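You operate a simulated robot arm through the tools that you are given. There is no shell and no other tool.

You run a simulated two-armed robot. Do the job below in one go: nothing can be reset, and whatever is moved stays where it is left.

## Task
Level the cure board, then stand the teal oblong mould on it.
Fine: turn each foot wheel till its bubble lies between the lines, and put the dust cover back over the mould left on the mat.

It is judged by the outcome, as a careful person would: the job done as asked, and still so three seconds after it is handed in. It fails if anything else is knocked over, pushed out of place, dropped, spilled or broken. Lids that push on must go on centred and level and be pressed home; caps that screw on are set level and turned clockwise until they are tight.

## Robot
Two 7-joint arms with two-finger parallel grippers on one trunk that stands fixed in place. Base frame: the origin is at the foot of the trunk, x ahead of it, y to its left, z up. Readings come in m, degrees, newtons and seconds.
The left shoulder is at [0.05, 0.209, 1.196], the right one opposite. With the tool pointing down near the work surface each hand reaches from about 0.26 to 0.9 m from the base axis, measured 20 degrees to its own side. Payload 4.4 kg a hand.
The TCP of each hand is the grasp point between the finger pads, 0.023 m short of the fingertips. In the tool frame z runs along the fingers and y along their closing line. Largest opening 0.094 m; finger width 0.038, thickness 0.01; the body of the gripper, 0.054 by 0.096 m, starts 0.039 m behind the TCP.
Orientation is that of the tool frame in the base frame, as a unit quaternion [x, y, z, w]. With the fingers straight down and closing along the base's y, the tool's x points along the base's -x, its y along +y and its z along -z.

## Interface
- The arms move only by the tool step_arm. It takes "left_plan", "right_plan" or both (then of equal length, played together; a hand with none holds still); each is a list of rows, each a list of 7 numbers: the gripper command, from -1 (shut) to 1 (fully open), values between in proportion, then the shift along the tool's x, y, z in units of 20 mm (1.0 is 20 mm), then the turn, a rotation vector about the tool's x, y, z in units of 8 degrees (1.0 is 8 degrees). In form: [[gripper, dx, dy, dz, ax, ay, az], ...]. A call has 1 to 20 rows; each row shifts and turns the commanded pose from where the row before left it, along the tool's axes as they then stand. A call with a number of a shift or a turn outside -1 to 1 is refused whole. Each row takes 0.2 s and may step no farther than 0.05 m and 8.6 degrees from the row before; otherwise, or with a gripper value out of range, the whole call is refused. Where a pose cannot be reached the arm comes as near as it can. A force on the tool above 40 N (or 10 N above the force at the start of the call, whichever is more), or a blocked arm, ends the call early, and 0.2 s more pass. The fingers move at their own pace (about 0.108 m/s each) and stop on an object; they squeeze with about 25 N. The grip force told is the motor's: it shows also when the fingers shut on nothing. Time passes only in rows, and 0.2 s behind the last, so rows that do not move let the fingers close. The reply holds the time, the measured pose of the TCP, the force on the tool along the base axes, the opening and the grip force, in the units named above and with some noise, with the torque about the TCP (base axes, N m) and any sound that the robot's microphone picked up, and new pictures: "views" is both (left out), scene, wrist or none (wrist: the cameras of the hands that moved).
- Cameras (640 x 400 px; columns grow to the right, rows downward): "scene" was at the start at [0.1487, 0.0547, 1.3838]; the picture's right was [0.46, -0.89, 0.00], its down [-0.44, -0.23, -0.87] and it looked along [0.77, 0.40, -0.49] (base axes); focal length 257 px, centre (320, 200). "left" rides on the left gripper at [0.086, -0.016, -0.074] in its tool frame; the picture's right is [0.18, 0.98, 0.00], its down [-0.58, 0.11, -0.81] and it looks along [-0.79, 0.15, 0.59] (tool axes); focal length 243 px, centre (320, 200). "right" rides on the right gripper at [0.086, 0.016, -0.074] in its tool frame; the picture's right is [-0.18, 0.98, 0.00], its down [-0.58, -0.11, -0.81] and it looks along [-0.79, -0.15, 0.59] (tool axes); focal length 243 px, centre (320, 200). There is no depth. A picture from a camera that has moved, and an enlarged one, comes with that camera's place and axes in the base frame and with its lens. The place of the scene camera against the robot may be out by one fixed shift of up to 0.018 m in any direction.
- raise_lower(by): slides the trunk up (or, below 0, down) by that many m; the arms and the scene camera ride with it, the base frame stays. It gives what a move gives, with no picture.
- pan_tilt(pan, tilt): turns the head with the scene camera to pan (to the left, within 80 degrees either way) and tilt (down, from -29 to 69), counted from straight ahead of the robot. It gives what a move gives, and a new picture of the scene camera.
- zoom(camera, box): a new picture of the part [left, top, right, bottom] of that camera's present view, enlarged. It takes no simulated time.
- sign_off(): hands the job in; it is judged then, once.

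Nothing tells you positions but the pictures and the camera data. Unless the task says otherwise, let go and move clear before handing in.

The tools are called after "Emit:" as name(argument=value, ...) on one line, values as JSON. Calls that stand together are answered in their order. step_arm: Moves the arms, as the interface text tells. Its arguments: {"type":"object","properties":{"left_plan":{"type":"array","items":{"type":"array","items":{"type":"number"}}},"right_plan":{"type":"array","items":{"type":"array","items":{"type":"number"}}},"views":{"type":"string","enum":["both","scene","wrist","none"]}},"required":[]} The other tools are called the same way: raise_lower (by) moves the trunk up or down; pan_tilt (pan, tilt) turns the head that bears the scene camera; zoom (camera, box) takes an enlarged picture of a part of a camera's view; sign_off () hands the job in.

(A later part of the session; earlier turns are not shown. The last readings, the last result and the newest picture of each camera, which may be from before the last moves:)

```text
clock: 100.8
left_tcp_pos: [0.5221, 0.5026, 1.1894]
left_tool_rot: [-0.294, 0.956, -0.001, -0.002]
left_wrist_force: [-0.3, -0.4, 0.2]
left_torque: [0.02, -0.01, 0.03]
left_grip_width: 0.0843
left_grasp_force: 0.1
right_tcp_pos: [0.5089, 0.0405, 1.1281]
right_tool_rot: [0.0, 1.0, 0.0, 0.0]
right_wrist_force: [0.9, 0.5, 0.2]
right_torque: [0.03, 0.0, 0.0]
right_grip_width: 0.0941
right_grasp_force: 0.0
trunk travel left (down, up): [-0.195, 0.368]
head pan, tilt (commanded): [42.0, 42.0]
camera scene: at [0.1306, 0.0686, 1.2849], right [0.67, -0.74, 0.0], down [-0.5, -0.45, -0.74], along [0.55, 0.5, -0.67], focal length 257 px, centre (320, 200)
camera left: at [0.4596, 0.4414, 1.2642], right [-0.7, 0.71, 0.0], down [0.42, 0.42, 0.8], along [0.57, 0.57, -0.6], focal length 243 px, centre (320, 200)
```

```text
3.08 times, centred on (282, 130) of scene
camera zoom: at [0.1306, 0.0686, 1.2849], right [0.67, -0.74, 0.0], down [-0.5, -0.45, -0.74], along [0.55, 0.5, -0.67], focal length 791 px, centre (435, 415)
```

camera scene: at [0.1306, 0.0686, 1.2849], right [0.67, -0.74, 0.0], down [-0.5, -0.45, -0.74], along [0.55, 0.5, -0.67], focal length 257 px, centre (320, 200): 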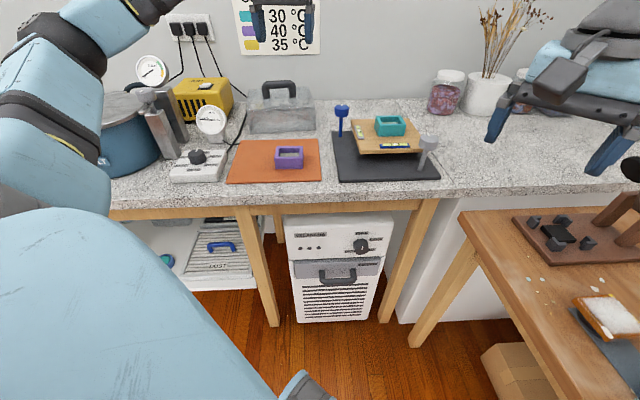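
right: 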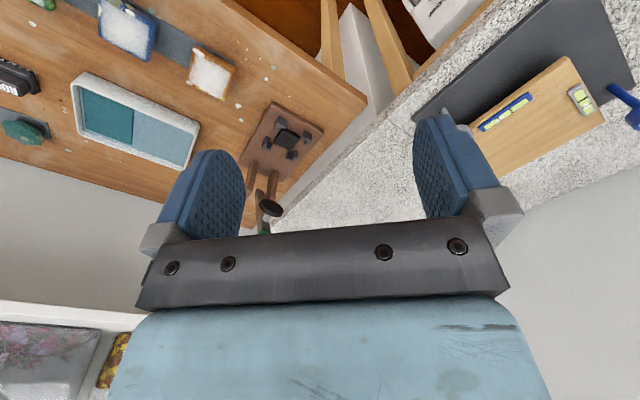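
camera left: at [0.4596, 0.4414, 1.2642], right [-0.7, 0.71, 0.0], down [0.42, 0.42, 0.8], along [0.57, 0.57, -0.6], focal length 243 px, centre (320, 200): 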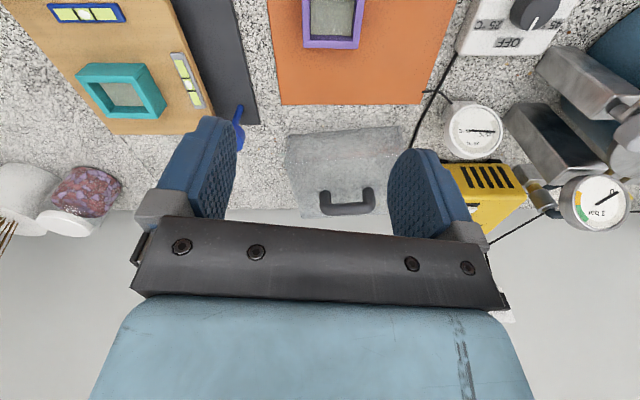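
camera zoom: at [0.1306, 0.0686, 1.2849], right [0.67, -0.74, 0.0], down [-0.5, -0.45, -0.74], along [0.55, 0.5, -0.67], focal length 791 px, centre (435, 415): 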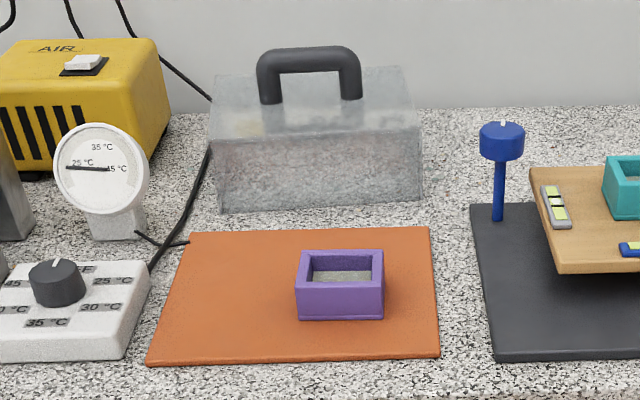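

The cover is about 227 × 200 × 85 mm. Its handle bar runs at −38.6°, centred near [0.712, 0.776, 0.983], and it's out of vertical reach but reachable with the hand pitched well forward. I'll turn the hand in line with the bar, narrow the fingers and pitch 60° forward, up here where it's clear.

Emit:
step_arm(left_plan=[[-0.1, 0, 0, 0, 0, 0, 0.91], [-0.1, 0, 0, 0, 0, 0, 0.91], [-0.1, 0, 0, 0, 0, 0, 0.91], [-0.1, 0, 0, 0, 0, 0, 0.91], [-0.1, 0, 0, 0, 0, 0, 0.91], [-0.1, 0, 0, 0, 0, 0, 0.91], [-0.1, 0, 0, 0, 0, 0, 0.91], [-0.1, 0, 0, 0, 0, 0, 0.91], [-0.1, 0, 0, 0, 0, 0, 0.91], [-0.1, 0, 0, 0, 0, 0, 0.91], [-0.1, 0, 0, 0, -1, 0, 0], [-0.1, 0, 0, 0, -1, 0, 0], [-0.1, 0, 0, 0, -1, 0, 0], [-0.1, 0, 0, 0, -1, 0, 0], [-0.1, 0, 0, 0, -1, 0, 0], [-0.1, 0, 0, 0, -1, 0, 0], [-0.1, 0, 0, 0, -1, 0, 0], [-0.1, 0, 0, 0, -0.5, 0, 0]], views="both")

```text
clock: 104.5
left_tcp_pos: [0.5221, 0.5021, 1.1902]
left_tool_rot: [0.289, 0.817, 0.471, 0.166]
left_wrist_force: [0.0, -0.4, 0.1]
left_torque: [-0.01, 0.0, 0.0]
left_grip_width: 0.0425
left_grasp_force: 0.1
right_tcp_pos: [0.5097, 0.0422, 1.1282]
right_tool_rot: [-0.001, 1.0, 0.0, 0.0]
right_wrist_force: [-0.3, -0.4, -0.2]
right_torque: [-0.01, 0.01, -0.01]
right_grip_width: 0.0939
right_grasp_force: 0.0
trunk travel left (down, up): [-0.195, 0.368]
head pan, tilt (commanded): [42.0, 42.0]
camera scene: at [0.1307, 0.0687, 1.285], right [0.67, -0.74, 0.0], down [-0.5, -0.45, -0.74], along [0.55, 0.5, -0.67], focal length 257 px, centre (320, 200)
camera left: at [0.4093, 0.5004, 1.2132], right [0.17, 0.5, 0.85], down [0.05, -0.86, 0.5], along [0.98, -0.04, -0.17], focal length 243 px, centre (320, 200)
```

scene: 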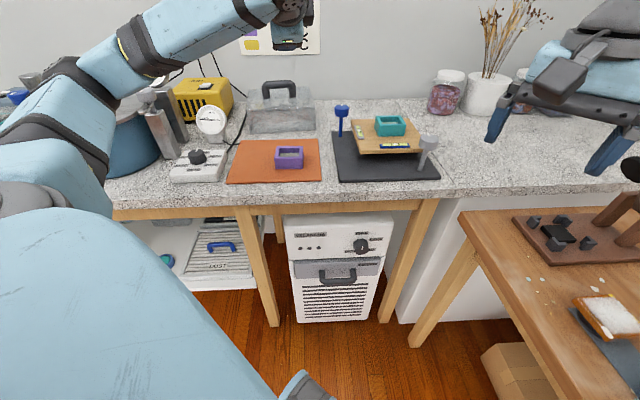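
left: 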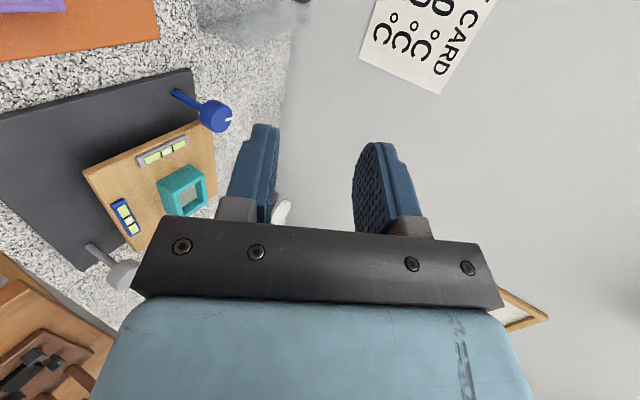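

The hand's orientation is right. I'll move along the fingers' line to about 10 cm short of the handle bar and look.

Emit:
step_arm(left_plan=[[-0.1, 0.08, -0.037, 0.969, 0, 0, 0], [-0.1, 0.08, -0.037, 0.969, 0, 0, 0], [-0.1, 0.08, -0.037, 0.969, 0, 0, 0], [-0.1, 0.08, -0.037, 0.969, 0, 0, 0], [-0.1, 0.08, -0.037, 0.969, 0, 0, 0], [-0.1, 0.08, -0.037, 0.969, 0, 0, 0], [-0.1, 0.08, -0.037, 0.969, 0, 0, 0], [-0.1, 0.08, -0.037, 0.969, 0, 0, 0], [-0.1, 0.08, -0.037, 0.969, 0, 0, 0], [-0.1, 0.08, -0.037, 0.969, 0, 0, 0], [-0.1, 0.08, -0.037, 0.969, 0, 0, 0], [-0.1, 0.08, -0.037, 0.969, 0, 0, 0], [-0.1, 0.08, -0.037, 0.969, 0, 0, 0], [-0.1, 0.08, -0.037, 0.969, 0, 0, 0], [-0.1, 0.08, -0.037, 0.969, 0, 0, 0], [-0.1, 0, 0, 0, 0, 0, 0]], views="both")

Emit:
zoom(camera="scene", box=[220, 50, 350, 150])

```text
clock: 108.0
left_tcp_pos: [0.6575, 0.7063, 1.0341]
left_tool_rot: [0.288, 0.818, 0.47, 0.165]
left_wrist_force: [0.1, -0.7, 0.1]
left_torque: [-0.02, -0.01, -0.02]
left_grip_width: 0.0422
left_grasp_force: 0.0
right_tcp_pos: [0.51, 0.04, 1.1276]
right_tool_rot: [0.001, 1.0, 0.0, 0.0]
right_wrist_force: [-0.2, 0.7, -1.4]
right_torque: [-0.01, 0.03, -0.01]
right_grip_width: 0.0942
right_grasp_force: 0.1
trunk travel left (down, up): [-0.195, 0.368]
head pan, tilt (commanded): [42.0, 42.0]
camera scene: at [0.1305, 0.0684, 1.285], right [0.67, -0.74, 0.0], down [-0.5, -0.45, -0.74], along [0.55, 0.5, -0.67], focal length 257 px, centre (320, 200)
camera left: at [0.544, 0.7056, 1.0575], right [0.17, 0.5, 0.85], down [0.05, -0.86, 0.5], along [0.98, -0.04, -0.17], focal length 243 px, centre (320, 200)
```

scene: 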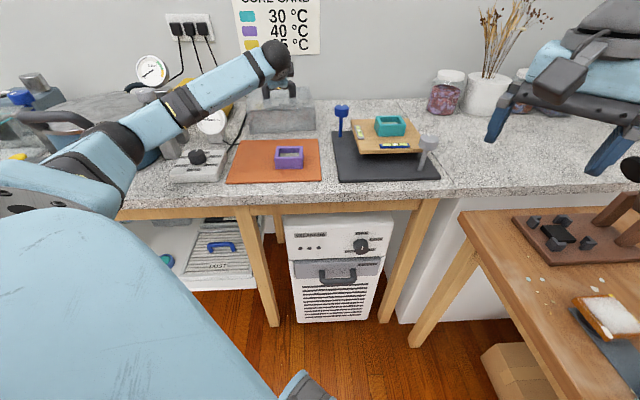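
left: 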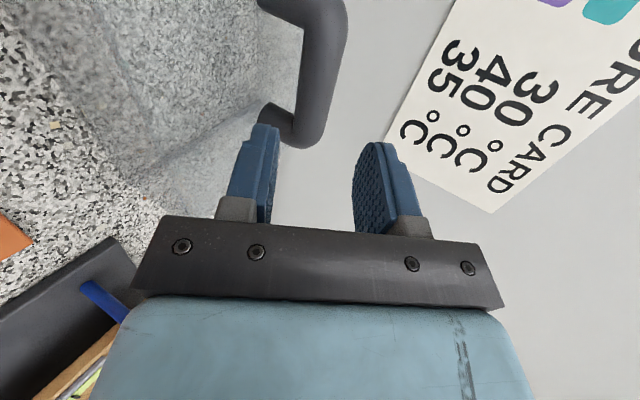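

```text
4.00 times, centred on (285, 100) of scene
camera zoom: at [0.1305, 0.0684, 1.285], right [0.67, -0.74, 0.0], down [-0.5, -0.45, -0.74], along [0.55, 0.5, -0.67], focal length 1029 px, centre (460, 600)
```

zoom: 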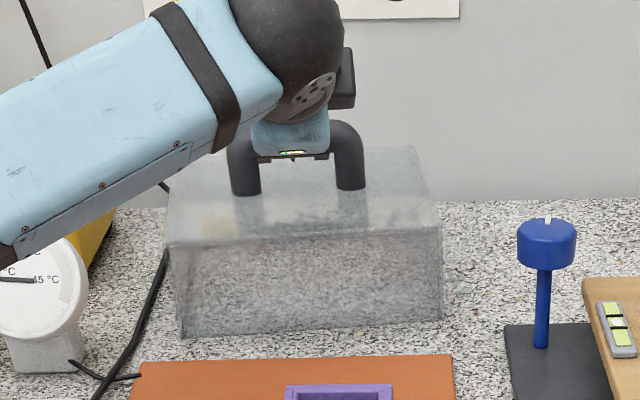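

The bar lies right between the fingers, aligned within 2 mm. I'll advance most of the way and check the lower finger's clearance over the cover's top.

Emit:
step_arm(left_plan=[[-0.1, 0.03, 0.15, 0.9, 0, 0, 0], [-0.1, 0.03, 0, 0.9, 0, 0, 0], [-0.1, 0, 0, 0.9, 0, 0, 0], [-0.1, 0, 0, 0, 0, 0, 0]], views="both")

Emit:
zoom(camera="scene", box=[230, 60, 330, 140])

```text
clock: 109.0
left_tcp_pos: [0.6874, 0.7458, 1.0082]
left_tool_rot: [0.287, 0.818, 0.47, 0.165]
left_wrist_force: [0.9, -0.2, 0.0]
left_torque: [-0.03, -0.01, 0.0]
left_grip_width: 0.0423
left_grasp_force: 0.0
right_tcp_pos: [0.509, 0.0413, 1.1284]
right_tool_rot: [0.0, 1.0, 0.0, -0.001]
right_wrist_force: [0.1, 0.4, -0.1]
right_torque: [-0.01, -0.02, -0.02]
right_grip_width: 0.094
right_grasp_force: 0.2
trunk travel left (down, up): [-0.195, 0.368]
head pan, tilt (commanded): [42.0, 42.0]
camera scene: at [0.1304, 0.0684, 1.285], right [0.67, -0.74, 0.0], down [-0.5, -0.45, -0.74], along [0.55, 0.5, -0.67], focal length 257 px, centre (320, 200)
camera left: at [0.5745, 0.7454, 1.0327], right [0.17, 0.5, 0.85], down [0.05, -0.86, 0.5], along [0.98, -0.04, -0.17], focal length 243 px, centre (320, 200)
```

scene: 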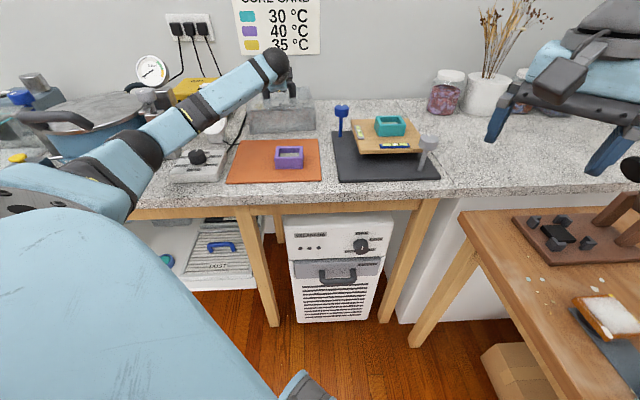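
left: 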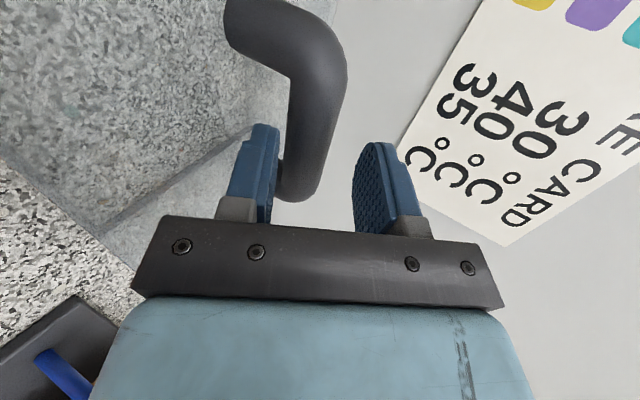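

```text
5.00 times, centred on (280, 100) of scene
camera zoom: at [0.1304, 0.0684, 1.285], right [0.67, -0.74, 0.0], down [-0.5, -0.45, -0.74], along [0.55, 0.5, -0.67], focal length 1286 px, centre (520, 700)
```

zoom: 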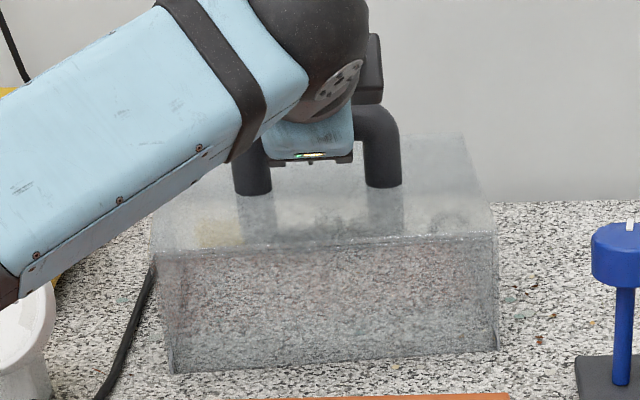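

Clearances look good. I'll advance the last 4 cm and close on the bar.

Emit:
step_arm(left_plan=[[-0.1, 0, 0, 0.7, 0, 0, 0], [-0.1, 0, 0, 0.7, 0, 0, 0], [-0.1, 0, 0, 0.6, 0, 0, 0], [-0.1, 0, 0, 0, 0, 0, 0]], views="wrist")

```text
clock: 110.0
left_tcp_pos: [0.7102, 0.7728, 0.9884]
left_tool_rot: [0.289, 0.818, 0.469, 0.165]
left_wrist_force: [-1.5, 1.0, -0.5]
left_torque: [-0.03, 0.0, -0.01]
left_grip_width: 0.0423
left_grasp_force: 0.0
right_tcp_pos: [0.5105, 0.0413, 1.1278]
right_tool_rot: [0.0, 1.0, 0.001, 0.0]
right_wrist_force: [-0.4, 0.1, 0.2]
right_torque: [0.0, -0.02, -0.01]
right_grip_width: 0.0941
right_grasp_force: 0.1
trunk travel left (down, up): [-0.195, 0.368]
head pan, tilt (commanded): [42.0, 42.0]
camera left: at [0.5956, 0.7722, 1.012], right [0.17, 0.5, 0.85], down [0.05, -0.86, 0.5], along [0.98, -0.04, -0.17], focal length 243 px, centre (320, 200)
```

left: 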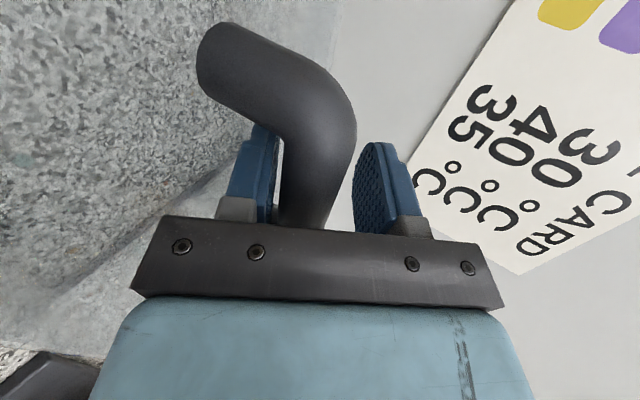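

The bar is between the pads. I'll close on it.

Emit:
step_arm(left_plan=[[-1, 0, 0, 0, 0, 0, 0], [-1, 0, 0, 0, 0, 0, 0], [-1, 0, 0, 0, 0, 0, 0]], views="both")

Emit:
zoom(camera="scene", box=[230, 60, 330, 140])

```text
clock: 110.8
left_tcp_pos: [0.7098, 0.7736, 0.9879]
left_tool_rot: [0.289, 0.818, 0.469, 0.165]
left_wrist_force: [-0.6, -1.1, 0.3]
left_torque: [0.01, 0.01, 0.03]
left_grip_width: 0.0254
left_grasp_force: 24.9
right_tcp_pos: [0.5091, 0.041, 1.1281]
right_tool_rot: [0.001, 1.0, 0.0, 0.0]
right_wrist_force: [0.3, 0.8, 0.0]
right_torque: [0.01, 0.01, -0.01]
right_grip_width: 0.0941
right_grasp_force: 0.0
trunk travel left (down, up): [-0.195, 0.368]
head pan, tilt (commanded): [42.0, 42.0]
camera scene: at [0.1309, 0.0689, 1.2849], right [0.67, -0.74, 0.0], down [-0.5, -0.45, -0.74], along [0.55, 0.5, -0.67], focal length 257 px, centre (320, 200)
camera left: at [0.5958, 0.7723, 1.0114], right [0.17, 0.5, 0.85], down [0.05, -0.86, 0.5], along [0.98, -0.04, -0.17], focal length 243 px, centre (320, 200)
```

scene: 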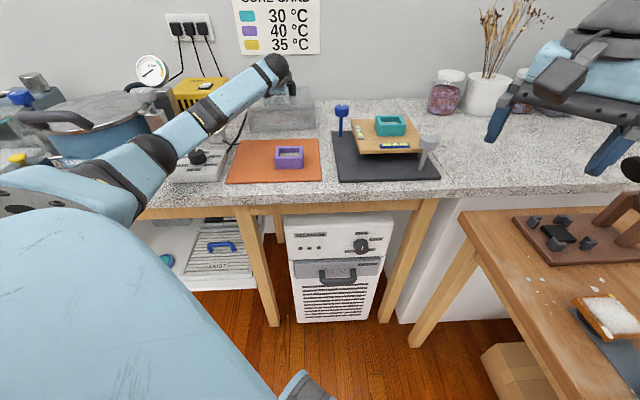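
left: 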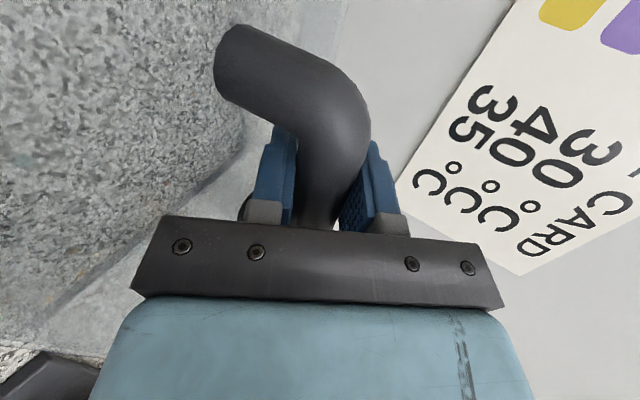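

```text
5.00 times, centred on (280, 100) of scene
camera zoom: at [0.1309, 0.0689, 1.2849], right [0.67, -0.74, 0.0], down [-0.5, -0.45, -0.74], along [0.55, 0.5, -0.67], focal length 1286 px, centre (520, 700)
```

zoom: 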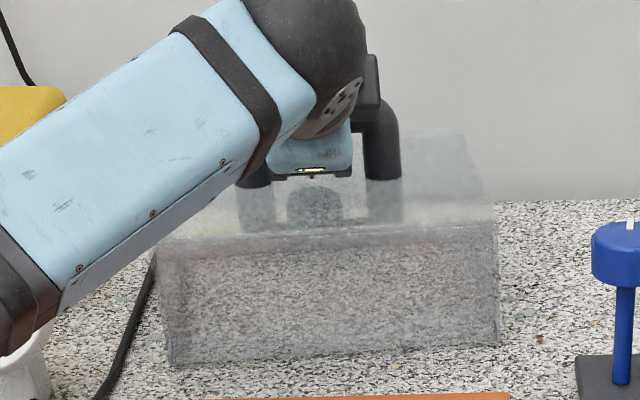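

Gripped at 25 mm. The cover was nudged up a few millimetres as the fingers centred on the bar. I'll lift it straight up with the trunk, first 2 cm, and check that it hangs level.

Emit:
raise_lower(by=0.02)

Emit:
zoom(camera="scene", box=[230, 60, 330, 150])

Emit:
zoom(camera="left", box=[0, 0, 640, 400])

```text
clock: 111.4
left_tcp_pos: [0.7078, 0.7726, 1.0081]
left_tool_rot: [0.289, 0.819, 0.469, 0.165]
left_wrist_force: [-1.2, -0.3, -2.2]
left_torque: [0.04, 0.02, -0.03]
left_grip_width: 0.0253
left_grasp_force: 25.1
right_tcp_pos: [0.5102, 0.0409, 1.1475]
right_tool_rot: [0.0, 1.0, 0.0, -0.001]
right_wrist_force: [0.5, 0.9, 0.1]
right_torque: [0.03, 0.05, 0.0]
right_grip_width: 0.0943
right_grasp_force: 0.0
trunk travel left (down, up): [-0.215, 0.348]
head pan, tilt (commanded): [42.0, 42.0]
```

```text
4.44 times, centred on (280, 105) of scene
camera zoom: at [0.1314, 0.0692, 1.3048], right [0.67, -0.74, 0.0], down [-0.5, -0.45, -0.74], along [0.55, 0.5, -0.67], focal length 1143 px, centre (498, 622)
```

zoom: 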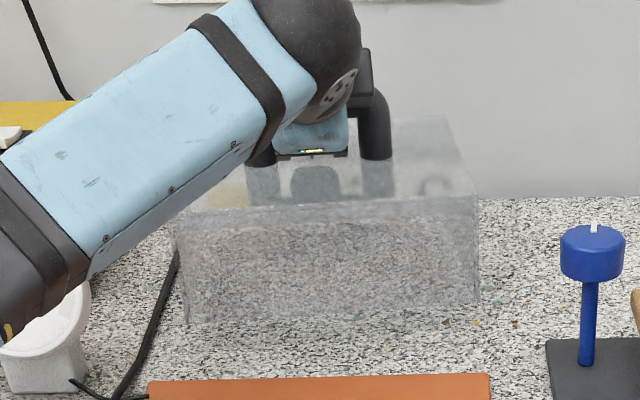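

```text
1.00 times, centred on (320, 200) of left (not enlarged: the box is as wide or as high as the picture)
camera zoom: at [0.5962, 0.7726, 1.031], right [0.17, 0.5, 0.85], down [0.05, -0.86, 0.5], along [0.98, -0.04, -0.17], focal length 243 px, centre (320, 200)
```

zoom: 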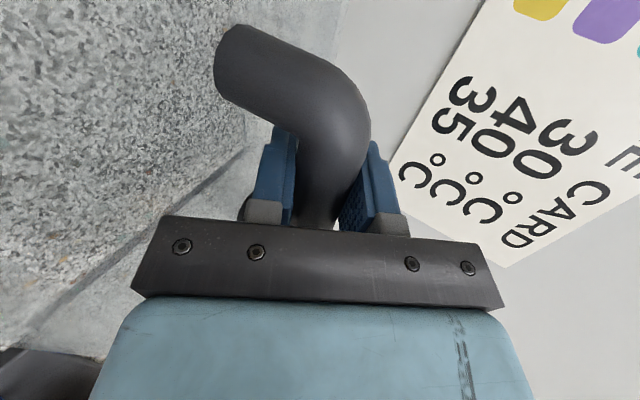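

The cover is off the counter, the load is about 2 N, and it hangs steadily. I'll lift it 8 cm more.

Emit:
raise_lower(by=0.08)

Emit:
zoom(camera="scene", box=[220, 60, 340, 170])

Emit:
zoom(camera="scene", box=[0, 0, 640, 400])

```text
clock: 112.6
left_tcp_pos: [0.709, 0.7743, 1.086]
left_tool_rot: [0.289, 0.818, 0.469, 0.165]
left_wrist_force: [-0.5, 0.0, -1.8]
left_torque: [0.04, -0.04, -0.01]
left_grip_width: 0.0256
left_grasp_force: 24.9
right_tcp_pos: [0.5101, 0.0411, 1.2273]
right_tool_rot: [-0.001, 1.0, 0.001, 0.0]
right_wrist_force: [-0.2, -0.3, 0.3]
right_torque: [0.01, 0.02, 0.01]
right_grip_width: 0.0943
right_grasp_force: 0.1
trunk travel left (down, up): [-0.295, 0.268]
head pan, tilt (commanded): [42.0, 42.0]
```

```text
3.64 times, centred on (280, 115) of scene
camera zoom: at [0.1313, 0.0691, 1.3848], right [0.67, -0.74, 0.0], down [-0.5, -0.45, -0.74], along [0.55, 0.5, -0.67], focal length 935 px, centre (466, 509)
```

zoom: 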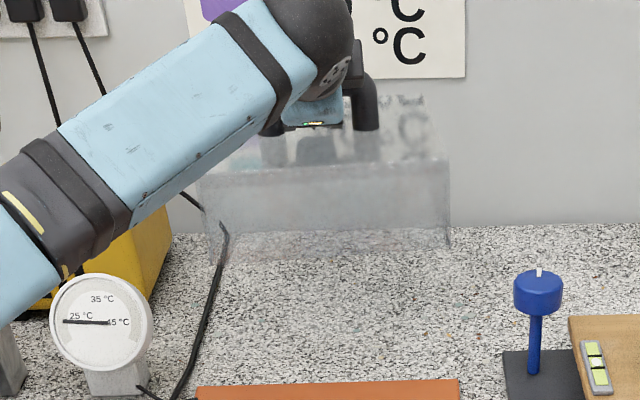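

```text
1.00 times, centred on (320, 200) of scene (not enlarged: the box is as wide or as high as the picture)
camera zoom: at [0.1313, 0.0691, 1.3848], right [0.67, -0.74, 0.0], down [-0.5, -0.45, -0.74], along [0.55, 0.5, -0.67], focal length 257 px, centre (320, 200)
```

zoom: 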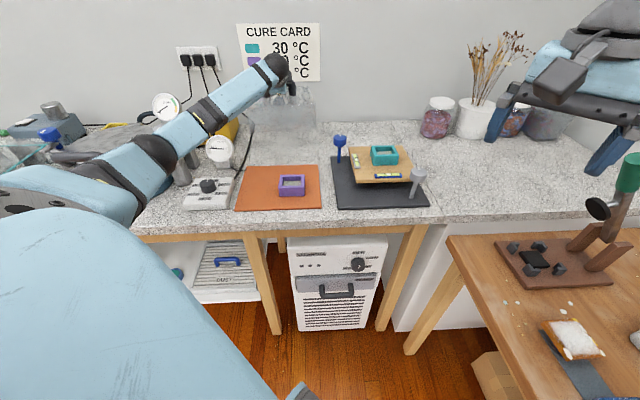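

The cover hangs clear at about 0.957 m. The spot I'm aiming for is the mat's centre, near [0.523, 0.578], where its rim lies within the mat and the purple mould fits well inside. I'll bring it over at constant height, gently.

Emit:
step_arm(left_plan=[[-1, 0.021, -0.132, -0.228, 0, 0, 0], [-1, 0.042, -0.264, -0.456, 0, 0, 0], [-1, 0.063, -0.396, -0.684, 0, 0, 0], [-1, 0.07, -0.44, -0.76, 0, 0, 0], [-1, 0.07, -0.44, -0.76, 0, 0, 0], [-1, 0.07, -0.44, -0.76, 0, 0, 0], [-1, 0.07, -0.44, -0.76, 0, 0, 0], [-1, 0.07, -0.44, -0.76, 0, 0, 0], [-1, 0.07, -0.44, -0.76, 0, 0, 0], [-1, 0.063, -0.396, -0.684, 0, 0, 0], [-1, 0.042, -0.264, -0.456, 0, 0, 0], [-1, 0, 0, 0, 0, 0, 0]], views="both")

```text
clock: 115.2
left_tcp_pos: [0.5952, 0.6543, 1.0886]
left_tool_rot: [0.288, 0.818, 0.469, 0.166]
left_wrist_force: [0.3, -0.1, -2.6]
left_torque: [0.03, 0.0, -0.03]
left_grip_width: 0.0251
left_grasp_force: 25.4
right_tcp_pos: [0.5112, 0.0398, 1.2282]
right_tool_rot: [0.0, 1.0, 0.0, 0.0]
right_wrist_force: [-0.4, 1.2, 0.0]
right_torque: [0.01, 0.03, -0.02]
right_grip_width: 0.0938
right_grasp_force: 0.1
trunk travel left (down, up): [-0.295, 0.268]
head pan, tilt (commanded): [42.0, 42.0]
camera scene: at [0.1309, 0.0689, 1.3849], right [0.67, -0.74, 0.0], down [-0.5, -0.45, -0.74], along [0.55, 0.5, -0.67], focal length 257 px, centre (320, 200)
camera left: at [0.4836, 0.6533, 1.1128], right [0.17, 0.5, 0.85], down [0.05, -0.86, 0.5], along [0.98, -0.04, -0.17], focal length 243 px, centre (320, 200)
```

scene: 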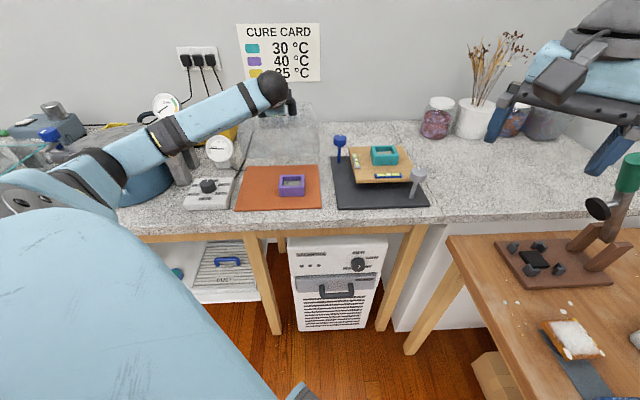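
left: 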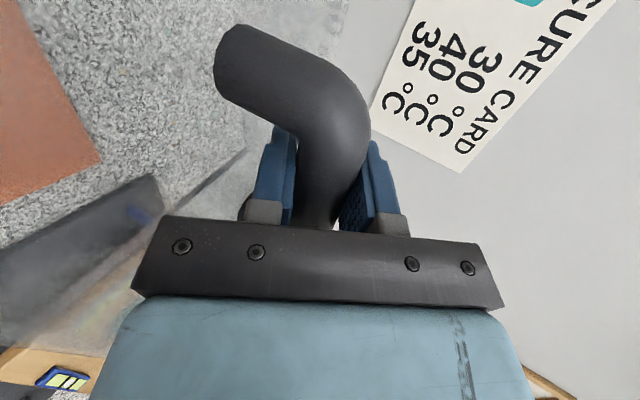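

It travels well. I'll finish the move and turn it the last 6° to square it with the mat.

Emit:
step_arm(left_plan=[[-1, 0.022, -0.144, -0.249, 0, 0, 0], [-1, 0.044, -0.288, -0.498, 0, 0, 0], [-1, 0.066, -0.433, -0.747, 0, 0, 0], [-1, 0.0737, -0.481, -0.83, 0, 0, 0], [-1, 0.0737, -0.481, -0.83, 0, 0, 0], [-1, 0.0737, -0.481, -0.83, 0, 0, 0], [-1, 0.044, -0.288, -0.498, 0, 0, 0], [-1, 0.022, -0.144, -0.249, 0, 0, 0], [-1, 0, 0, 0, 0, -0.22, 0.128], [-1, 0, 0, 0, 0, -0.22, 0.128], [-1, 0, 0, 0, 0, -0.22, 0.128], [-1, 0, 0, 0, 0, 0, 0]], views="both")

Emit:
zoom(camera="scene", box=[200, 70, 350, 220])

Emit:
zoom(camera="right", box=[440, 0, 640, 200])

```text
clock: 117.8
left_tcp_pos: [0.5202, 0.5741, 1.0885]
left_tool_rot: [0.331, 0.802, 0.459, 0.19]
left_wrist_force: [0.0, 0.1, -2.2]
left_torque: [0.02, 0.03, -0.04]
left_grip_width: 0.0252
left_grasp_force: 25.1
right_tcp_pos: [0.5093, 0.0405, 1.2284]
right_tool_rot: [0.0, 1.0, 0.001, 0.0]
right_wrist_force: [-0.4, -0.1, 0.0]
right_torque: [-0.01, -0.01, -0.03]
right_grip_width: 0.094
right_grasp_force: 0.0
trunk travel left (down, up): [-0.295, 0.268]
head pan, tilt (commanded): [42.0, 42.0]
camera scene: at [0.131, 0.0689, 1.3849], right [0.67, -0.74, 0.0], down [-0.5, -0.45, -0.74], along [0.55, 0.5, -0.67], focal length 257 px, centre (320, 200)
camera left: at [0.4081, 0.5851, 1.1122], right [0.22, 0.48, 0.85], down [-0.04, -0.86, 0.5], along [0.97, -0.15, -0.17], focal length 243 px, centre (320, 200)
```

scene: 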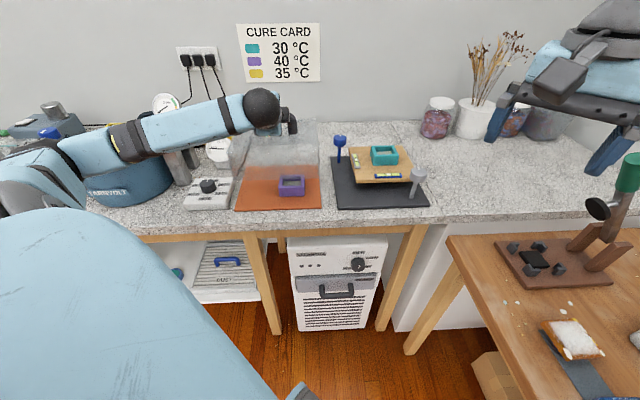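
left: 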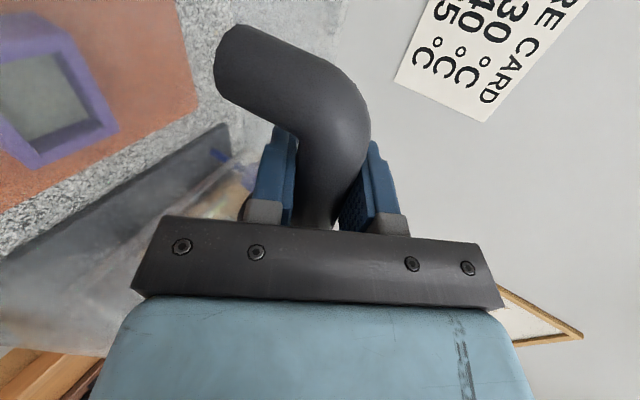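

```text
2.67 times, centred on (275, 145) of scene
camera zoom: at [0.131, 0.0689, 1.3849], right [0.67, -0.74, 0.0], down [-0.5, -0.45, -0.74], along [0.55, 0.5, -0.67], focal length 686 px, centre (440, 347)
```

zoom: 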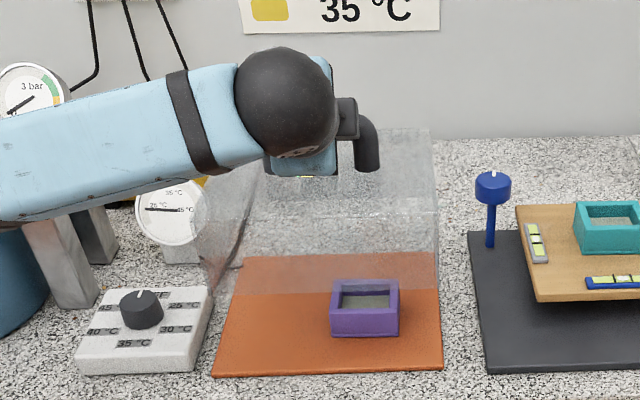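

```text
2.00 times, centred on (540, 100) of right
camera zoom: at [0.4248, 0.0569, 1.3024], right [0.18, 0.98, 0.0], down [0.58, -0.11, 0.81], along [0.79, -0.15, -0.59], focal length 485 px, centre (-120, 400)
```

zoom: 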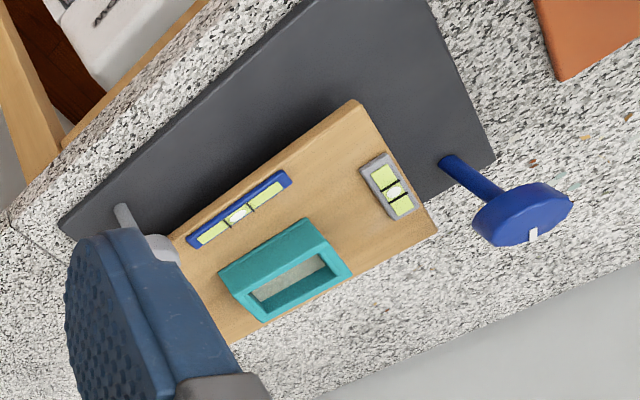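

The cover is over the mat with the purple mould below it. I'll zoom in to check its rim corners against the mat before lowering.

Emit:
zoom(camera="scene", box=[225, 110, 335, 215])

Emit:
zoom(camera="left", box=[0, 0, 260, 200])

```text
3.81 times, centred on (280, 162) of scene
camera zoom: at [0.131, 0.0689, 1.3849], right [0.67, -0.74, 0.0], down [-0.5, -0.45, -0.74], along [0.55, 0.5, -0.67], focal length 980 px, centre (472, 343)
```

zoom: 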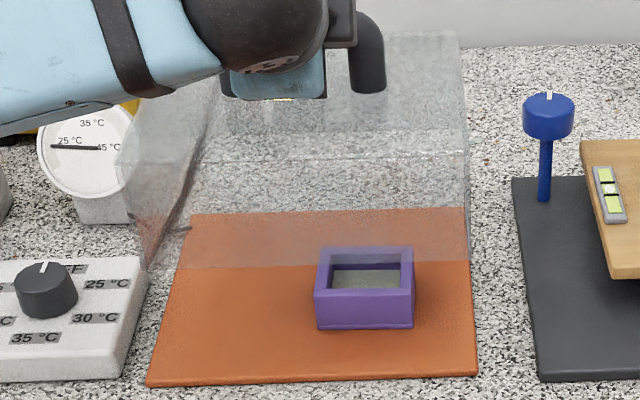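

```text
2.00 times, centred on (130, 100) of left
camera zoom: at [0.4081, 0.5851, 1.1122], right [0.22, 0.48, 0.85], down [-0.04, -0.86, 0.5], along [0.97, -0.15, -0.17], focal length 485 px, centre (700, 400)
```

zoom: 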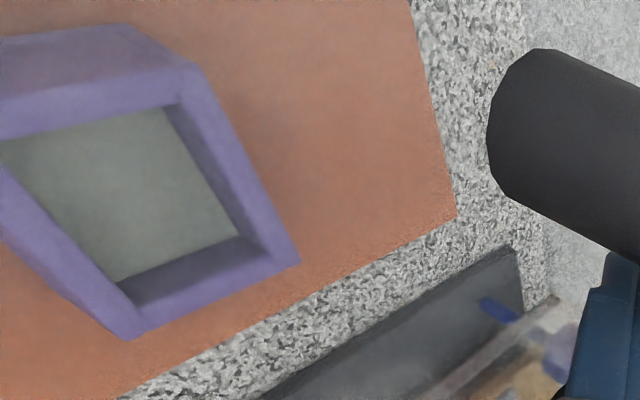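

The rim corners fall within the mat and the mould lies well inside. Before lowering I'll check the elbow's clearance from the cooker on the left.

Emit:
zoom(camera="scene", box=[0, 90, 240, 240])

Emit:
pan_tilt(pan=75, tilt=35)

```text
2.67 times, centred on (120, 165) of scene
camera zoom: at [0.131, 0.0689, 1.3849], right [0.67, -0.74, 0.0], down [-0.5, -0.45, -0.74], along [0.55, 0.5, -0.67], focal length 686 px, centre (853, 293)
```

zoom: 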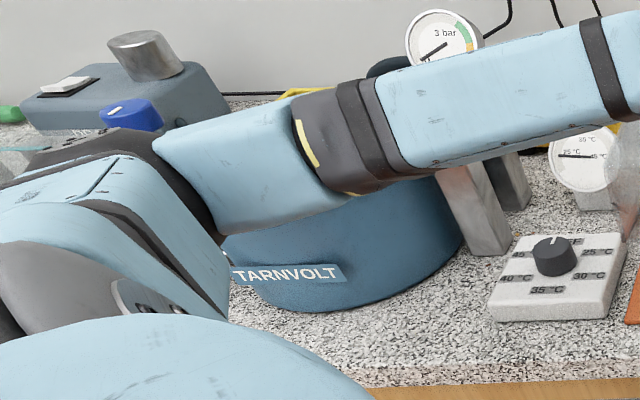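

```text
clock: 118.8
left_tcp_pos: [0.5196, 0.5741, 1.0888]
left_tool_rot: [0.331, 0.802, 0.46, 0.189]
left_wrist_force: [-0.4, 0.3, -2.6]
left_torque: [0.01, 0.0, 0.0]
left_grip_width: 0.0252
left_grasp_force: 25.5
right_tcp_pos: [0.5095, 0.0401, 1.2286]
right_tool_rot: [-0.001, 1.0, 0.0, 0.0]
right_wrist_force: [0.5, -0.1, 0.2]
right_torque: [0.02, -0.03, 0.0]
right_grip_width: 0.0941
right_grasp_force: 0.1
trunk travel left (down, up): [-0.295, 0.268]
head pan, tilt (commanded): [75.0, 35.0]
camera scene: at [0.0916, 0.098, 1.3954], right [0.97, -0.26, 0.0], down [-0.15, -0.55, -0.82], along [0.21, 0.79, -0.57], focal length 257 px, centre (320, 200)
```

scene: 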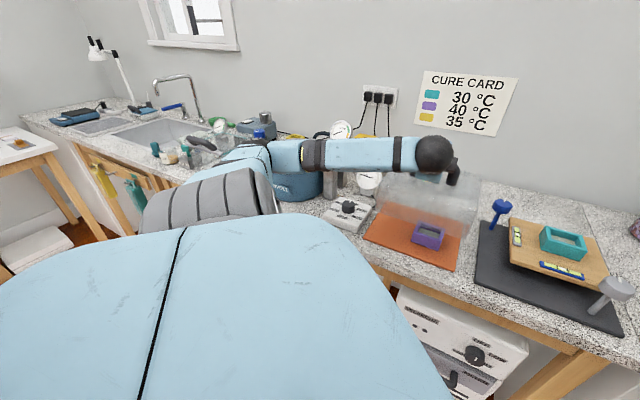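

The elbow is about 20 cm in front of the cooker and in front of the counter edge, so lowering is safe. I'll turn the head back and lower the cover with the trunk by 8 cm.

Emit:
pan_tilt(pan=42, tilt=42)

Emit:
raise_lower(by=-0.07)

Emit:
zoom(camera="scene", box=[215, 80, 345, 200])

```text
clock: 119.8
left_tcp_pos: [0.5205, 0.5744, 1.0891]
left_tool_rot: [0.332, 0.801, 0.46, 0.191]
left_wrist_force: [0.0, -0.4, -2.4]
left_torque: [0.04, 0.01, 0.0]
left_grip_width: 0.0251
left_grasp_force: 25.2
right_tcp_pos: [0.5104, 0.0401, 1.2289]
right_tool_rot: [0.0, 1.0, 0.0, 0.0]
right_wrist_force: [-0.3, 0.1, 0.3]
right_torque: [0.0, 0.05, 0.02]
right_grip_width: 0.0939
right_grasp_force: 0.1
trunk travel left (down, up): [-0.295, 0.268]
head pan, tilt (commanded): [42.0, 42.0]
camera scene: at [0.1308, 0.0689, 1.3849], right [0.67, -0.74, 0.0], down [-0.5, -0.45, -0.74], along [0.55, 0.5, -0.67], focal length 257 px, centre (320, 200)
```

scene: 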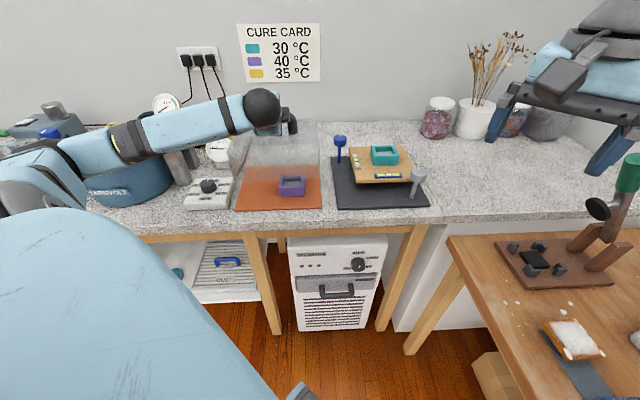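

```text
clock: 120.8
left_tcp_pos: [0.5202, 0.5731, 1.0195]
left_tool_rot: [0.331, 0.801, 0.461, 0.19]
left_wrist_force: [-0.6, 0.4, -2.1]
left_torque: [0.03, -0.01, 0.0]
left_grip_width: 0.0255
left_grasp_force: 25.2
right_tcp_pos: [0.5092, 0.0401, 1.1588]
right_tool_rot: [0.0, 1.0, 0.0, 0.0]
right_wrist_force: [0.2, -0.9, 0.0]
right_torque: [0.0, 0.02, -0.02]
right_grip_width: 0.0937
right_grasp_force: 0.0
trunk travel left (down, up): [-0.225, 0.338]
head pan, tilt (commanded): [42.0, 42.0]
```

```text
3.33 times, centred on (280, 140) of scene
camera zoom: at [0.1305, 0.0687, 1.315], right [0.67, -0.74, 0.0], down [-0.5, -0.45, -0.74], along [0.55, 0.5, -0.67], focal length 857 px, centre (453, 400)
```

zoom: 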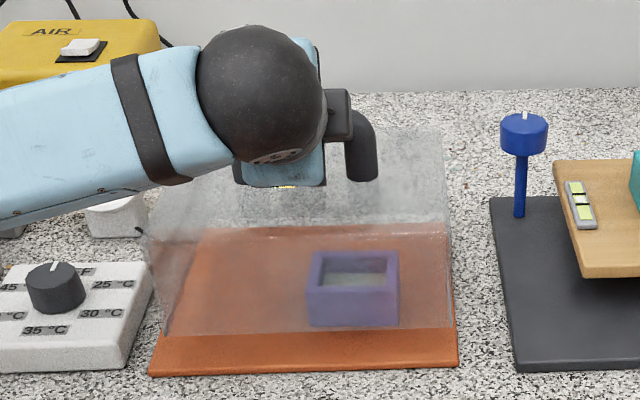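

The cover now encloses the mould and is about 2.5 cm above the mat. I'll shift it 3 mm left for even margins and lower it the rest of the way with the arm, in small steps.

Emit:
step_arm(left_plan=[[-1, 0.15, 0, 0, 0, 0, 0], [-1, 0, -0.13, 0.0754, 0, 0, 0], [-1, 0, -0.26, 0.151, 0, 0, 0], [-1, 0, -0.26, 0.151, 0, 0, 0], [-1, 0, 0, 0, 0, 0, 0]], views="none")

Emit:
zoom(camera="scene", box=[225, 120, 335, 205])

```text
clock: 122.0
left_tcp_pos: [0.5182, 0.5769, 1.0036]
left_tool_rot: [0.331, 0.801, 0.461, 0.19]
left_wrist_force: [-0.2, 0.7, -1.6]
left_torque: [-0.01, 0.01, -0.03]
left_grip_width: 0.0251
left_grasp_force: 25.1
right_tcp_pos: [0.5096, 0.0416, 1.1591]
right_tool_rot: [0.0, 1.0, 0.0, 0.0]
right_wrist_force: [0.9, -0.2, 0.0]
right_torque: [-0.01, -0.01, -0.01]
right_grip_width: 0.0939
right_grasp_force: 0.0
trunk travel left (down, up): [-0.225, 0.338]
head pan, tilt (commanded): [42.0, 42.0]
```

```text
4.71 times, centred on (280, 162) of scene
camera zoom: at [0.1308, 0.0688, 1.3149], right [0.67, -0.74, 0.0], down [-0.5, -0.45, -0.74], along [0.55, 0.5, -0.67], focal length 1210 px, centre (508, 376)
```

zoom: 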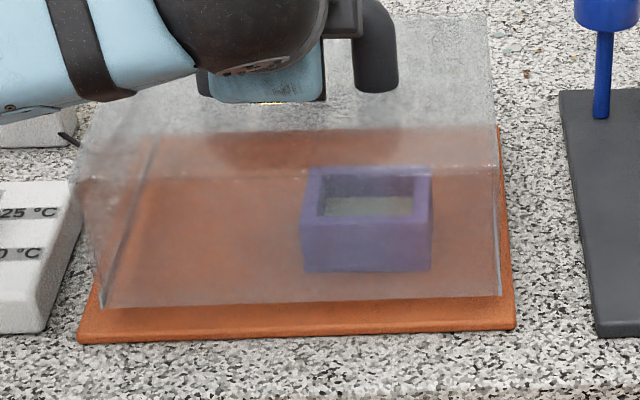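

Emit:
step_arm(left_plan=[[-1, 0, -0.13, 0.0754, 0, 0, 0], [-1, 0, -0.087, 0.05, 0, 0, 0], [-1, 0, 0, 0, 0, 0, 0]], views="none")

Emit:
step_arm(left_plan=[[-1, 0, -0.087, 0.05, 0, 0, 0], [-1, 0, 0, 0, 0, 0, 0]], views="none")

Emit:
zoom(camera="scene", box=[225, 120, 335, 205])

```text
clock: 122.8
left_tcp_pos: [0.5186, 0.5762, 0.9988]
left_tool_rot: [0.331, 0.802, 0.459, 0.19]
left_wrist_force: [0.4, 0.2, -2.4]
left_torque: [0.04, 0.01, -0.04]
left_grip_width: 0.0255
left_grasp_force: 25.0
right_tcp_pos: [0.5092, 0.042, 1.1581]
right_tool_rot: [0.0, 1.0, -0.001, -0.001]
right_wrist_force: [1.0, -0.4, 0.9]
right_torque: [0.0, 0.02, -0.02]
right_grip_width: 0.0941
right_grasp_force: 0.1
trunk travel left (down, up): [-0.225, 0.338]
head pan, tilt (commanded): [42.0, 42.0]
```

```text
clock: 123.4
left_tcp_pos: [0.5186, 0.5758, 0.9974]
left_tool_rot: [0.33, 0.801, 0.461, 0.19]
left_wrist_force: [0.1, -0.6, -2.1]
left_torque: [-0.02, -0.02, 0.0]
left_grip_width: 0.0254
left_grasp_force: 25.1
right_tcp_pos: [0.5095, 0.0409, 1.1587]
right_tool_rot: [0.0, 1.0, 0.0, 0.0]
right_wrist_force: [-0.3, 0.2, 0.6]
right_torque: [0.01, 0.01, 0.04]
right_grip_width: 0.094
right_grasp_force: 0.1
trunk travel left (down, up): [-0.225, 0.338]
head pan, tilt (commanded): [42.0, 42.0]
```

```text
4.71 times, centred on (280, 162) of scene
camera zoom: at [0.1308, 0.0688, 1.3149], right [0.67, -0.74, 0.0], down [-0.5, -0.45, -0.74], along [0.55, 0.5, -0.67], focal length 1210 px, centre (508, 376)
```

zoom: 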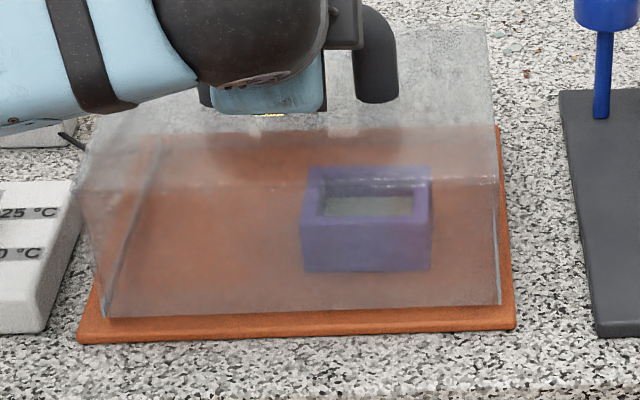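

Nearly down. I'll continue in 1.5 mm steps until the mat takes the weight.

Emit:
step_arm(left_plan=[[-1, 0, -0.065, 0.038, 0, 0, 0], [-1, 0, 0, 0, 0, 0, 0]], views="none")

Emit:
step_arm(left_plan=[[-1, 0, -0.065, 0.038, 0, 0, 0], [-1, 0, 0, 0, 0, 0, 0]], views="none")

Emit:
step_arm(left_plan=[[-1, 0, -0.065, 0.038, 0, 0, 0], [-1, 0, 0, 0, 0, 0, 0]], views="none")

Emit:
zoom(camera="scene", box=[225, 120, 335, 205])

```text
clock: 124.0
left_tcp_pos: [0.5191, 0.5762, 0.9948]
left_tool_rot: [0.332, 0.801, 0.46, 0.19]
left_wrist_force: [-0.4, -0.2, -0.1]
left_torque: [0.15, 0.01, 0.02]
left_grip_width: 0.025
left_grasp_force: 25.0
right_tcp_pos: [0.5099, 0.0407, 1.1585]
right_tool_rot: [0.0, 1.0, 0.0, 0.0]
right_wrist_force: [-0.3, 0.3, -0.8]
right_torque: [0.0, 0.02, -0.05]
right_grip_width: 0.0939
right_grasp_force: 0.0
trunk travel left (down, up): [-0.225, 0.338]
head pan, tilt (commanded): [42.0, 42.0]
```

```text
clock: 124.6
left_tcp_pos: [0.518, 0.5755, 0.9942]
left_tool_rot: [0.331, 0.802, 0.46, 0.191]
left_wrist_force: [0.1, -1.2, 2.6]
left_torque: [0.23, -0.06, 0.02]
left_grip_width: 0.0254
left_grasp_force: 25.2
right_tcp_pos: [0.5098, 0.04, 1.1588]
right_tool_rot: [0.0, 1.0, 0.0, -0.001]
right_wrist_force: [-0.8, 0.7, 0.2]
right_torque: [0.01, -0.01, 0.01]
right_grip_width: 0.094
right_grasp_force: 0.0
trunk travel left (down, up): [-0.225, 0.338]
head pan, tilt (commanded): [42.0, 42.0]
```

```text
clock: 125.2
left_tcp_pos: [0.5171, 0.5764, 0.9935]
left_tool_rot: [0.331, 0.802, 0.46, 0.19]
left_wrist_force: [-0.5, -0.4, 1.3]
left_torque: [0.09, 0.08, -0.03]
left_grip_width: 0.0251
left_grasp_force: 25.0
right_tcp_pos: [0.509, 0.0411, 1.1586]
right_tool_rot: [0.0, 1.0, 0.001, 0.0]
right_wrist_force: [1.0, 0.0, -0.3]
right_torque: [0.0, -0.03, 0.01]
right_grip_width: 0.094
right_grasp_force: 0.0
trunk travel left (down, up): [-0.225, 0.338]
head pan, tilt (commanded): [42.0, 42.0]
```

```text
4.71 times, centred on (280, 162) of scene
camera zoom: at [0.1304, 0.0684, 1.315], right [0.67, -0.74, 0.0], down [-0.5, -0.45, -0.74], along [0.55, 0.5, -0.67], focal length 1210 px, centre (508, 376)
```

zoom: 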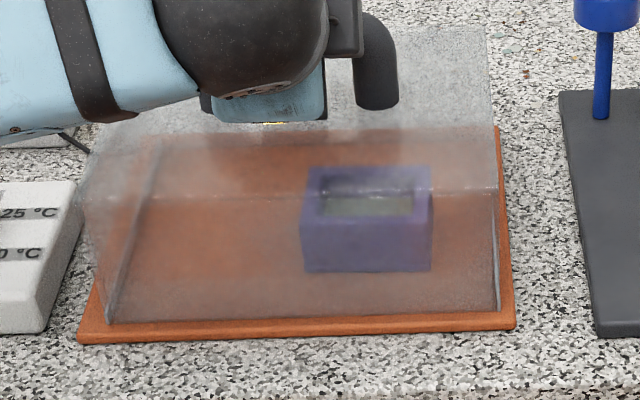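

The mat is taking the weight. I'll press down one more millimetre to make sure it's seated flat, then open the fingers just enough to release the bar.

Emit:
step_arm(left_plan=[[-1, 0, -0.065, 0.038, 0, 0, 0], [-1, 0, 0, 0, 0, 0, 0]], views="none")

Emit:
zoom(camera="scene", box=[225, 120, 335, 205])

```text
clock: 125.8
left_tcp_pos: [0.5172, 0.5742, 0.9921]
left_tool_rot: [0.331, 0.801, 0.461, 0.191]
left_wrist_force: [2.6, 4.0, 10.5]
left_torque: [0.1, 0.18, -0.04]
left_grip_width: 0.0252
left_grasp_force: 24.8
right_tcp_pos: [0.5083, 0.0406, 1.1582]
right_tool_rot: [-0.001, 1.0, 0.0, 0.001]
right_wrist_force: [-0.5, -0.3, 0.4]
right_torque: [0.01, 0.0, 0.02]
right_grip_width: 0.0941
right_grasp_force: 0.0
trunk travel left (down, up): [-0.225, 0.338]
head pan, tilt (commanded): [42.0, 42.0]
```

```text
4.71 times, centred on (280, 162) of scene
camera zoom: at [0.13, 0.0681, 1.3152], right [0.67, -0.74, 0.0], down [-0.5, -0.45, -0.74], along [0.55, 0.5, -0.67], focal length 1210 px, centre (508, 376)
```

zoom: 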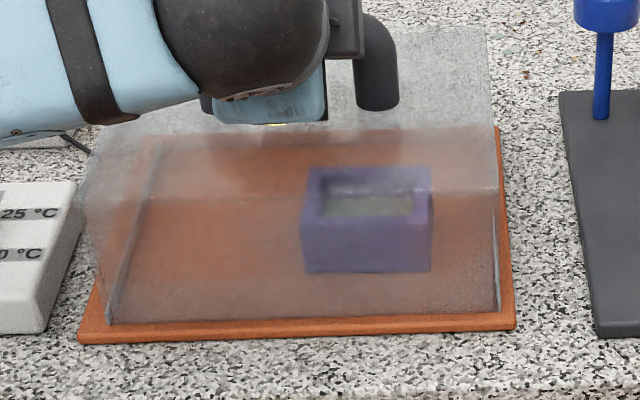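

Seated firmly, with a clear 10 N push-back. I'll ease off a millimetre and open the fingers slightly.

Emit:
step_arm(left_plan=[[-1, 0, 0.043, -0.025, 0, 0, 0], [-1, 0, 0, 0, 0, 0, 0], [-0.2, 0, 0, 0, 0, 0, 0], [-0.2, 0, 0, 0, 0, 0, 0]], views="wrist")

Emit:
zoom(camera="scene", box=[225, 110, 335, 205])

```text
clock: 126.8
left_tcp_pos: [0.5174, 0.5757, 0.9914]
left_tool_rot: [0.331, 0.802, 0.459, 0.19]
left_wrist_force: [0.7, -0.2, 1.1]
left_torque: [0.02, 0.02, 0.01]
left_grip_width: 0.0375
left_grasp_force: 0.0
right_tcp_pos: [0.5106, 0.0406, 1.1586]
right_tool_rot: [0.001, 1.0, 0.0, 0.0]
right_wrist_force: [-0.2, 0.1, 0.8]
right_torque: [0.0, 0.01, -0.02]
right_grip_width: 0.0939
right_grasp_force: 0.1
trunk travel left (down, up): [-0.225, 0.338]
head pan, tilt (commanded): [42.0, 42.0]
camera left: at [0.4054, 0.5868, 1.0152], right [0.22, 0.48, 0.85], down [-0.04, -0.86, 0.5], along [0.97, -0.14, -0.17], focal length 243 px, centre (320, 200)
```

left: 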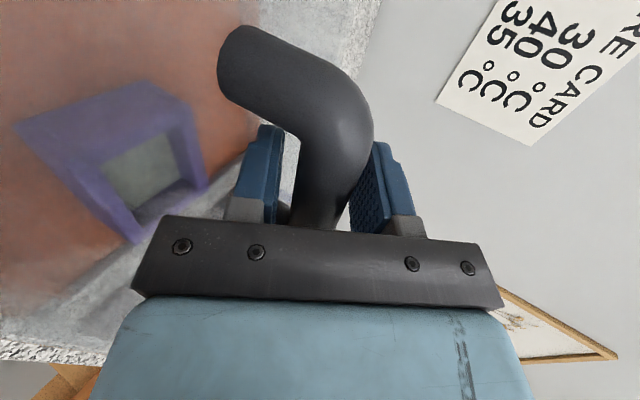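

```text
4.21 times, centred on (280, 158) of scene
camera zoom: at [0.1307, 0.0687, 1.3149], right [0.67, -0.74, 0.0], down [-0.5, -0.45, -0.74], along [0.55, 0.5, -0.67], focal length 1083 px, centre (488, 379)
```

zoom: 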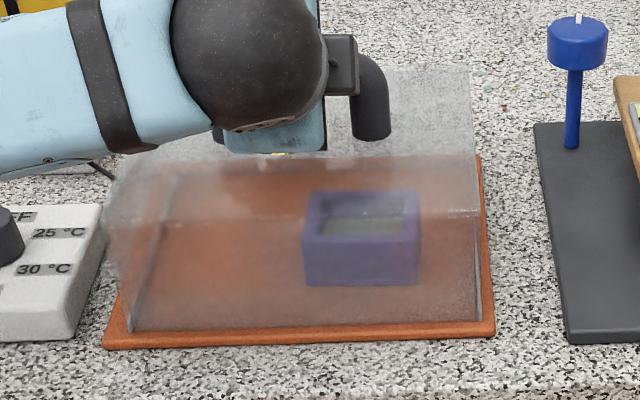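

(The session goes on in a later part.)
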